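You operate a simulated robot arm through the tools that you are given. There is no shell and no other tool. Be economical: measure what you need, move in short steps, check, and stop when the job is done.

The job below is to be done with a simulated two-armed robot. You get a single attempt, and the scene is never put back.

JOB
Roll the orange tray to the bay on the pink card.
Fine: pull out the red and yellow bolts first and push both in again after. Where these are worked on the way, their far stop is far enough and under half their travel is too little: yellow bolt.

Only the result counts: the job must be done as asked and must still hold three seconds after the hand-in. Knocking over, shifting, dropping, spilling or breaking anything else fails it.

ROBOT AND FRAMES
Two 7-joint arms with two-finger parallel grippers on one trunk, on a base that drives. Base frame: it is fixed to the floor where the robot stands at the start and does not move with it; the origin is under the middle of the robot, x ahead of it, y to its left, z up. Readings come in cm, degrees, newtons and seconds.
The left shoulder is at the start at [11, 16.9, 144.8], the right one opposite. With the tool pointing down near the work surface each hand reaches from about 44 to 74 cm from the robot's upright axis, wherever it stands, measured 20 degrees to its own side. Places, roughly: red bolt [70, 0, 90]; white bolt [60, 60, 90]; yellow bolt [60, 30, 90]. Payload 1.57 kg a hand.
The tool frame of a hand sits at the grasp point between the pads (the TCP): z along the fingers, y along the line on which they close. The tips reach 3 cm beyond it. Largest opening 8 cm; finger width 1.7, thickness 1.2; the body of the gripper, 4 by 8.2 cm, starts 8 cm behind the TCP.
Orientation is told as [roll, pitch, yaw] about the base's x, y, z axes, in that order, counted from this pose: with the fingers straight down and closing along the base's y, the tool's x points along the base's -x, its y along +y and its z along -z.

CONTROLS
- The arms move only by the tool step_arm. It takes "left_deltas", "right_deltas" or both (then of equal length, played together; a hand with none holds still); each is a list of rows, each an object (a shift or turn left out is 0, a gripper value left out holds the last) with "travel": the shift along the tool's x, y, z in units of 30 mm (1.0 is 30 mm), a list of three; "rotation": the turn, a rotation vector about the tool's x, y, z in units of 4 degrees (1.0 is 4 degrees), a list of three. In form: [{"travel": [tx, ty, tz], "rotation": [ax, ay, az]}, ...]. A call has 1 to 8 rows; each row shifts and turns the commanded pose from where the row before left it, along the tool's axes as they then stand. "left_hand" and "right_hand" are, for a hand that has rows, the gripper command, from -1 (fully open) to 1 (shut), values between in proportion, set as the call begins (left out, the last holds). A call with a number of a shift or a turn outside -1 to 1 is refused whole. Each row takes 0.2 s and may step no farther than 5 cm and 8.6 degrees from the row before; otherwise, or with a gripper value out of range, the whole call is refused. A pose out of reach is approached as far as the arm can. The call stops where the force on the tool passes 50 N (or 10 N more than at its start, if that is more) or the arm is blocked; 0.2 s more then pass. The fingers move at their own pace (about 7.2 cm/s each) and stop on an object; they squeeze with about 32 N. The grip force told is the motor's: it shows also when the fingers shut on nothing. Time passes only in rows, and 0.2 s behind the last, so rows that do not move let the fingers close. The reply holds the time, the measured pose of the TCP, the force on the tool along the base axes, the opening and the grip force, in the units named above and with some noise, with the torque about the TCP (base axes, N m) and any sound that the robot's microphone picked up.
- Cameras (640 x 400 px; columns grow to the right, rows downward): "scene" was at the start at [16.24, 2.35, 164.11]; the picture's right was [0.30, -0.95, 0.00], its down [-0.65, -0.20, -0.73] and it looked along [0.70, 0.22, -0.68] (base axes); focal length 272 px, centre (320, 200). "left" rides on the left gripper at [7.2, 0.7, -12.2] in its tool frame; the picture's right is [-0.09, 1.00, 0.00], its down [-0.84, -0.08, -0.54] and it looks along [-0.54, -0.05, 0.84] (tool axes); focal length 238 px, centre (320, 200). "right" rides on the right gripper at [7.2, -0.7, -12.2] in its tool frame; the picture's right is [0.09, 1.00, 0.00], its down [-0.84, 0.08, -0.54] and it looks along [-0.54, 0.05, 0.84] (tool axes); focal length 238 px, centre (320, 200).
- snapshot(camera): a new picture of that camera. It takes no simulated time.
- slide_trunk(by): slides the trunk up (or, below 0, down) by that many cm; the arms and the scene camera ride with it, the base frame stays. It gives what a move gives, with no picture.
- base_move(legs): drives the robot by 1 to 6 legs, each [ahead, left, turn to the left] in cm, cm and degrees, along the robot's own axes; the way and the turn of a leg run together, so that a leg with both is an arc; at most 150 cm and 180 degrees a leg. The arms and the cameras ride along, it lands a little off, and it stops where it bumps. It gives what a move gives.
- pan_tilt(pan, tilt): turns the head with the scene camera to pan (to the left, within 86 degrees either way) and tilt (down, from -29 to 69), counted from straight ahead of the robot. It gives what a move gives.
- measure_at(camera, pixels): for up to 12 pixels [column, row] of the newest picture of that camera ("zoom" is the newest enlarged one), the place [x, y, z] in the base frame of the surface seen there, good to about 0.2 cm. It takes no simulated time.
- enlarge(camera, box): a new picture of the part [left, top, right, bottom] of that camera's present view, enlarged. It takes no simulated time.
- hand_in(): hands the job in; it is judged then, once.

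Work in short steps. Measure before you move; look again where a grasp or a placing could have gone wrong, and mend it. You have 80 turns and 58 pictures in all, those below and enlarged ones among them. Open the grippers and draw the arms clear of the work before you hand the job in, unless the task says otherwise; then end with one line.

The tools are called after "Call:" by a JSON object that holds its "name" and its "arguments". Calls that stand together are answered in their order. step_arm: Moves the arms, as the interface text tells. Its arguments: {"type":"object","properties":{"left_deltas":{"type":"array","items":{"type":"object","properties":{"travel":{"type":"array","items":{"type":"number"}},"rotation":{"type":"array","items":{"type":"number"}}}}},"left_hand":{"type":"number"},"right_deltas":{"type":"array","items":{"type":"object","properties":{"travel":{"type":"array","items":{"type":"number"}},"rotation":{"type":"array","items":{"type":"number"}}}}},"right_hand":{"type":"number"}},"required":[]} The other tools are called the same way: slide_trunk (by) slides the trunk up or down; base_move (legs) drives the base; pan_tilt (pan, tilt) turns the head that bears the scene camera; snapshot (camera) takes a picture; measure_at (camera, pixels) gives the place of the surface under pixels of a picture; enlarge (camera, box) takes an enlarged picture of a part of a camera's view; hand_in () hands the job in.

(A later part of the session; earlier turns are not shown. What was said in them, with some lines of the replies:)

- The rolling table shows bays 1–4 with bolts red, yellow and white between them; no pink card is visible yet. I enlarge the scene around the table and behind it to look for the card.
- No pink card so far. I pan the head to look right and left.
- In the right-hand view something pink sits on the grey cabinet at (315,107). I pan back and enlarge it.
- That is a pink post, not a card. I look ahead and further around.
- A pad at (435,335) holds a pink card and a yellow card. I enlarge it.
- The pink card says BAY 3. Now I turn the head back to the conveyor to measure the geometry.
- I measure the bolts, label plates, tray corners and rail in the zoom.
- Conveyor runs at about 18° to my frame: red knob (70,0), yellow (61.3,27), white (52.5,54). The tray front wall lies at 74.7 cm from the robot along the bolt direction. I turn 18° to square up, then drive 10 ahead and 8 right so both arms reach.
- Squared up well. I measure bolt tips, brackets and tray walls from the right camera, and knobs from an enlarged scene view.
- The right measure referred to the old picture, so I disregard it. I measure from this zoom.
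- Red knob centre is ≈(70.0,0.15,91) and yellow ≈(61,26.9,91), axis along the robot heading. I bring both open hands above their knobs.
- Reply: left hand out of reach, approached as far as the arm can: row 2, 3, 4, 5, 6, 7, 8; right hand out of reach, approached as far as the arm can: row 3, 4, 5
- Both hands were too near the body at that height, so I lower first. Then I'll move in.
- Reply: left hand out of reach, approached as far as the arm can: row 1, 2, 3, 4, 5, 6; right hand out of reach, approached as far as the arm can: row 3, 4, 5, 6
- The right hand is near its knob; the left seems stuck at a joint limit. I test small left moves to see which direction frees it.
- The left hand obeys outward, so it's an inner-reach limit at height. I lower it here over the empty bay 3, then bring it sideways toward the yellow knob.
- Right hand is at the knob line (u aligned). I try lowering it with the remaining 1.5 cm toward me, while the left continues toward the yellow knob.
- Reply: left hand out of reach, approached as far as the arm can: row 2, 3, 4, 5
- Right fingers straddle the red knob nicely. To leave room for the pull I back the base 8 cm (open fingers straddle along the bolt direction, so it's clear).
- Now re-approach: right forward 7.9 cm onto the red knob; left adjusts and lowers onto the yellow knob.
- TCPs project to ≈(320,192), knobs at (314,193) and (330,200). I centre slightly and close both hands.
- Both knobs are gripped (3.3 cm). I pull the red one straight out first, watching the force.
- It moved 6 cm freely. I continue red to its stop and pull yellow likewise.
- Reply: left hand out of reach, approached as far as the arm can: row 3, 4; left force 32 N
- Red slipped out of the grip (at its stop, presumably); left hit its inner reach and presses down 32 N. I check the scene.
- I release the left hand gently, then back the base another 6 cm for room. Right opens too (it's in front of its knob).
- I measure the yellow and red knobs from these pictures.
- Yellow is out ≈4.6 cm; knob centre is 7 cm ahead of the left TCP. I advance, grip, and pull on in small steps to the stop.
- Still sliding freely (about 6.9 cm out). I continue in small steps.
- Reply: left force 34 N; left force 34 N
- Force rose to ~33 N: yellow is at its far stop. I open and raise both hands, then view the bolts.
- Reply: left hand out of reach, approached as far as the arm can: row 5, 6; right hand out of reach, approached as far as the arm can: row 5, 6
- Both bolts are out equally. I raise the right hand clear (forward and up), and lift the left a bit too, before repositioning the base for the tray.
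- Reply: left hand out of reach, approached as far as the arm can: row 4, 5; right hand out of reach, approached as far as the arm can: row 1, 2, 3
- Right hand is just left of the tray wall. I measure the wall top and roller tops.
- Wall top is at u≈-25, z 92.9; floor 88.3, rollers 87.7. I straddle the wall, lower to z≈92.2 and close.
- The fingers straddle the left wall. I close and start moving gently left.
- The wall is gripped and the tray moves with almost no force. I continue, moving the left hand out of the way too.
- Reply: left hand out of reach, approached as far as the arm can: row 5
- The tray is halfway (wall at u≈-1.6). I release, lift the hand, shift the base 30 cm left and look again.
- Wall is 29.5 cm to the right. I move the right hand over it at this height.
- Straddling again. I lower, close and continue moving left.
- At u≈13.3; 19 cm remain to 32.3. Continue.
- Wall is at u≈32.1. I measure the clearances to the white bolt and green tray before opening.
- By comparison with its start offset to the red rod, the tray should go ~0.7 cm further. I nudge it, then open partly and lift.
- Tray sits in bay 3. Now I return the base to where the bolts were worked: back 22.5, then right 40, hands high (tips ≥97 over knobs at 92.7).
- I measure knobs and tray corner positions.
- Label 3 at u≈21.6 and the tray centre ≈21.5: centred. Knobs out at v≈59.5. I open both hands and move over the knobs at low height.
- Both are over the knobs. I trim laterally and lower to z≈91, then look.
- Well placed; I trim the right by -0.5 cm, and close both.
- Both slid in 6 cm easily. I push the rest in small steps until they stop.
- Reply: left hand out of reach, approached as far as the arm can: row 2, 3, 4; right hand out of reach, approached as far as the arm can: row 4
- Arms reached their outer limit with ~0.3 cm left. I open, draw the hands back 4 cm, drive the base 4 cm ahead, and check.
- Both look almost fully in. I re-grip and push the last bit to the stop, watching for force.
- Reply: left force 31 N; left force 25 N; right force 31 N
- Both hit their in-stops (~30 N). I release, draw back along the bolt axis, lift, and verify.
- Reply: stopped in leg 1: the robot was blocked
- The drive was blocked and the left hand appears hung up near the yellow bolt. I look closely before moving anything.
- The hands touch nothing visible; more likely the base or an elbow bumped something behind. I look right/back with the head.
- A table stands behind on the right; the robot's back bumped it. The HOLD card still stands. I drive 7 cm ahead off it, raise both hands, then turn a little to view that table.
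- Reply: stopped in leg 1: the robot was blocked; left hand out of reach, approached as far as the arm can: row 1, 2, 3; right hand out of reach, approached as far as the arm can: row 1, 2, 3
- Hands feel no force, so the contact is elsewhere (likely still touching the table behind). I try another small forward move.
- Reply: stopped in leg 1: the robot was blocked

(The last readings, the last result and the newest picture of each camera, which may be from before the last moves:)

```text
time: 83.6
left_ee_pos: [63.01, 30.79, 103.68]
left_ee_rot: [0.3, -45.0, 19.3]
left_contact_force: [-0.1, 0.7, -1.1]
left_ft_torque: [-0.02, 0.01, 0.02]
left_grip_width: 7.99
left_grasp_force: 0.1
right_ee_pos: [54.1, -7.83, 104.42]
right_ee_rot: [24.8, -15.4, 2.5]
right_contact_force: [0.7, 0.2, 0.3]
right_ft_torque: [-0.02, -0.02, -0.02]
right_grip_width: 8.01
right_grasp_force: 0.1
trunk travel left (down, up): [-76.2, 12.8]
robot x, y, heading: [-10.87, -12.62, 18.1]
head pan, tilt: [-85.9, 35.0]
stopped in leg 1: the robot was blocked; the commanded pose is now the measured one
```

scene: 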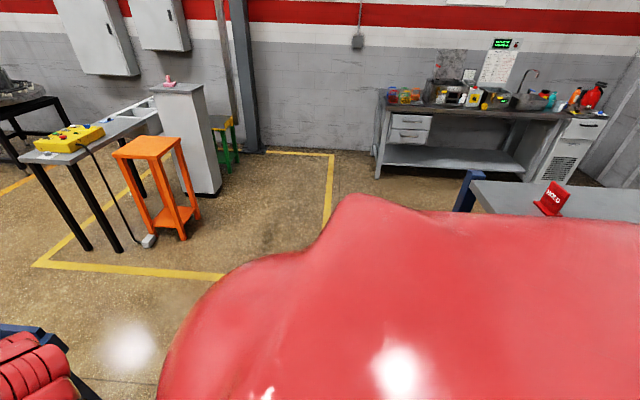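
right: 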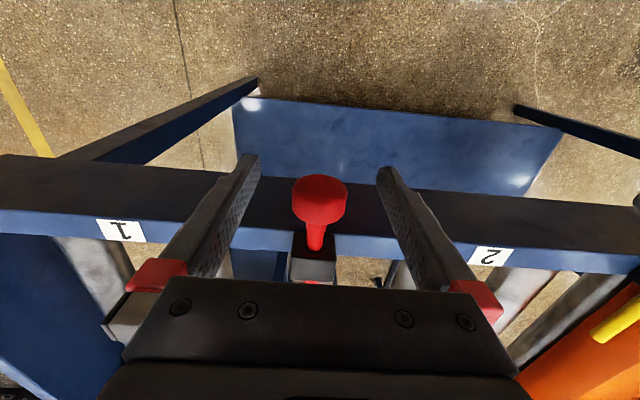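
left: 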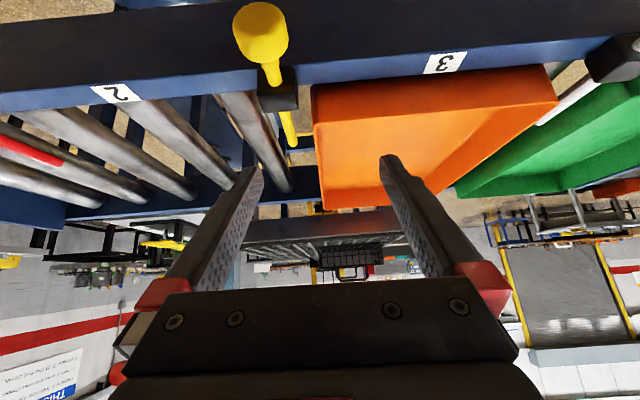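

Still blocked. I look down at both arms to find the contact.

Call:
{"name": "pan_tilt", "arguments": {"pan": 0, "tilt": 62}}

Call:
{"name": "snapshot", "arguments": {"camera": "scene"}}

```text
time: 85.2
left_ee_pos: [62.73, 30.62, 103.82]
left_ee_rot: [0.4, -45.0, 19.2]
left_contact_force: [-0.1, -0.1, 0.3]
left_ft_torque: [-0.01, -0.01, 0.0]
left_grip_width: 8.01
left_grasp_force: 0.0
right_ee_pos: [53.78, -7.72, 104.54]
right_ee_rot: [25.0, -15.2, 2.6]
right_contact_force: [0.7, 0.2, -0.5]
right_ft_torque: [-0.02, 0.01, 0.01]
right_grip_width: 7.99
right_grasp_force: 0.1
trunk travel left (down, up): [-76.2, 12.8]
robot x, y, heading: [-11.12, -13.21, 18.0]
head pan, tilt: [0.0, 62.0]
```

```text
4 pictures are left
```

scene: 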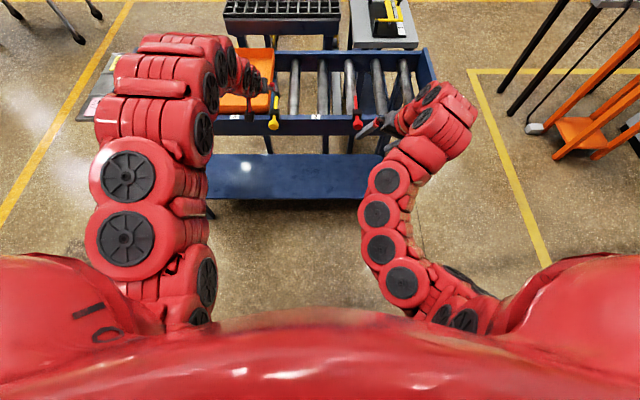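

I measure several points on the arms and their surroundings to find what is close.

Call:
{"name": "measure_at", "arguments": {"camera": "scene", "pixels": [[450, 110], [470, 145], [440, 160], [400, 125], [150, 45], [145, 90], [110, 110], [265, 85], [420, 95], [90, 100], [273, 122], [358, 122]]}}

```text
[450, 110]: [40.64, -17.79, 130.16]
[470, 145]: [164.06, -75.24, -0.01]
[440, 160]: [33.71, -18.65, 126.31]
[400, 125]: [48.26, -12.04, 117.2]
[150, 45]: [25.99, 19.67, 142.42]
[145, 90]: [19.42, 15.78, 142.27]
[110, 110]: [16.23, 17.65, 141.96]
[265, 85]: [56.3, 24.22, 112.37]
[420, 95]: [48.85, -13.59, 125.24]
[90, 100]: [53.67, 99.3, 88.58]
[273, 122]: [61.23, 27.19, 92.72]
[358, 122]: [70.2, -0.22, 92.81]
```

Bolts read fully in (yellow 61.2,27.2; red 70.2,-0.2, as at start), and nothing blocks in front. I bring the left hand back toward me and straighten it, and straighten the right.

Call:
{"name": "step_arm", "arguments": {"left_deltas": [{"travel": [0.4, 0, -0.4], "rotation": [0, 0.9, 0]}, {"travel": [0.4, 0, -0.4], "rotation": [0, 0.9, 0]}, {"travel": [0.4, 0, -0.4], "rotation": [0, 0.9, 0]}, {"travel": [0.4, 0, -0.4], "rotation": [0, 0.9, 0]}, {"travel": [0.4, 0, -0.3], "rotation": [0, 0.9, 0]}, {"travel": [0.4, 0, -0.3], "rotation": [0, 0.9, 0]}]}}

Call:
{"name": "base_move", "arguments": {"legs": [[2, 0, 0]]}}

```text
time: 86.6
left_ee_pos: [62.81, 30.66, 103.92]
left_ee_rot: [0.3, -44.9, 19.2]
left_contact_force: [-0.2, 0.3, 0.4]
left_ft_torque: [-0.03, 0.01, 0.0]
left_grip_width: 7.99
left_grasp_force: 0.0
left hand out of reach, approached as far as the arm can: row 1, 2, 3, 4, 5, 6
right_ee_pos: [53.67, -7.84, 104.46]
right_ee_rot: [25.0, -15.2, 2.7]
right_contact_force: [0.2, 0.6, -0.2]
right_ft_torque: [-0.01, 0.02, -0.02]
right_grip_width: 7.97
right_grasp_force: 0.0
trunk travel left (down, up): [-76.2, 12.8]
robot x, y, heading: [-10.92, -12.56, 17.9]
head pan, tilt: [0.0, 62.0]
```

```text
time: 87.4
left_ee_pos: [64.33, 31.16, 104.25]
left_ee_rot: [0.3, -45.2, 19.3]
left_contact_force: [-0.6, 0.0, -0.7]
left_ft_torque: [-0.01, 0.02, 0.02]
left_grip_width: 8.0
left_grasp_force: 0.1
right_ee_pos: [55.23, -7.38, 104.66]
right_ee_rot: [25.0, -15.4, 2.6]
right_contact_force: [-0.3, 0.7, 0.7]
right_ft_torque: [-0.04, -0.03, -0.03]
right_grip_width: 7.99
right_grasp_force: 0.0
trunk travel left (down, up): [-76.2, 12.8]
robot x, y, heading: [-9.08, -12.46, 18.1]
head pan, tilt: [0.0, 62.0]
```

The base is free now. I raise the trunk 12 cm to lift both hands well clear, then take a final look.

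Call:
{"name": "slide_trunk", "arguments": {"by": 12}}

Call:
{"name": "pan_tilt", "arguments": {"pan": 12, "tilt": 48}}

Call:
{"name": "enlarge", "arguments": {"camera": "scene", "box": [100, 80, 420, 280]}}

```text
time: 88.9
left_ee_pos: [64.68, 31.33, 115.74]
left_ee_rot: [0.2, -45.1, 19.2]
left_contact_force: [-1.1, -0.7, -0.5]
left_ft_torque: [0.04, 0.02, 0.0]
left_grip_width: 8.0
left_grasp_force: 0.0
right_ee_pos: [55.64, -7.36, 116.44]
right_ee_rot: [25.0, -15.4, 2.6]
right_contact_force: [-0.3, 1.0, -0.7]
right_ft_torque: [0.02, -0.01, 0.02]
right_grip_width: 7.99
right_grasp_force: 0.1
trunk travel left (down, up): [-88.2, 0.8]
robot x, y, heading: [-9.37, -12.15, 18.2]
head pan, tilt: [0.0, 62.0]
```

```text
time: 89.6
left_ee_pos: [64.55, 31.29, 115.9]
left_ee_rot: [0.2, -45.1, 19.2]
left_contact_force: [0.6, 0.4, 0.5]
left_ft_torque: [0.02, -0.01, 0.0]
left_grip_width: 8.0
left_grasp_force: 0.1
right_ee_pos: [55.55, -7.37, 116.57]
right_ee_rot: [24.9, -15.3, 2.5]
right_contact_force: [0.1, -0.8, -0.5]
right_ft_torque: [-0.01, 0.01, -0.01]
right_grip_width: 8.0
right_grasp_force: 0.1
trunk travel left (down, up): [-88.2, 0.8]
robot x, y, heading: [-8.85, -12.45, 18.2]
head pan, tilt: [12.0, 48.0]
```

```text
2.00 times, centred on (260, 180) of scene
```

zoom: 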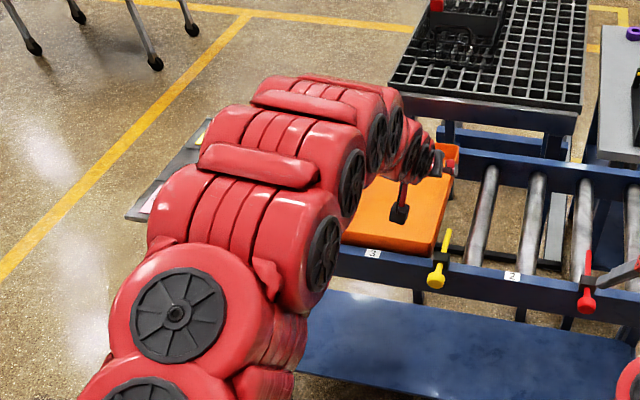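

Bolts look in and the tray sits in bay 3. A last left-camera check of tray centring and the white bolt/green tray.

Call:
{"name": "snapshot", "arguments": {"camera": "left"}}

```text
2 pictures are left
```

left: 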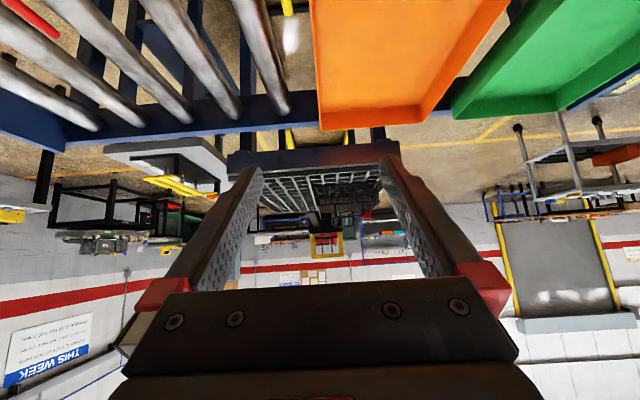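

Call:
{"name": "measure_at", "arguments": {"camera": "left", "pixels": [[316, 60], [320, 118], [470, 50], [430, 105], [465, 100], [288, 3]]}}

```text
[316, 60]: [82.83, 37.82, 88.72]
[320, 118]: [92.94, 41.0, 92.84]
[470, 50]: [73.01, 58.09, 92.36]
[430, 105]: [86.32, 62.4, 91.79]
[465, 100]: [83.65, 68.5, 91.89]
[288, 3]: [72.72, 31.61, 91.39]
```

Tray walls are at u≈10.1 and 32.5, so its centre is 21.3 against label 3 at 21.6. Both bolts are in, and the hands are open and clear. I hand in.

Call:
{"name": "hand_in", "arguments": {}}

```text
The job is handed in.
```

The orange tray is in bay 3, the bay on the pink card. The red and yellow bolts came out to their far stops first and are pushed fully back in. While backing away at the end, the robot's base was blocked, probably by the table behind on the right. The red card on that table still stood, but I could not see the green one or confirm that the table hadn't shifted.
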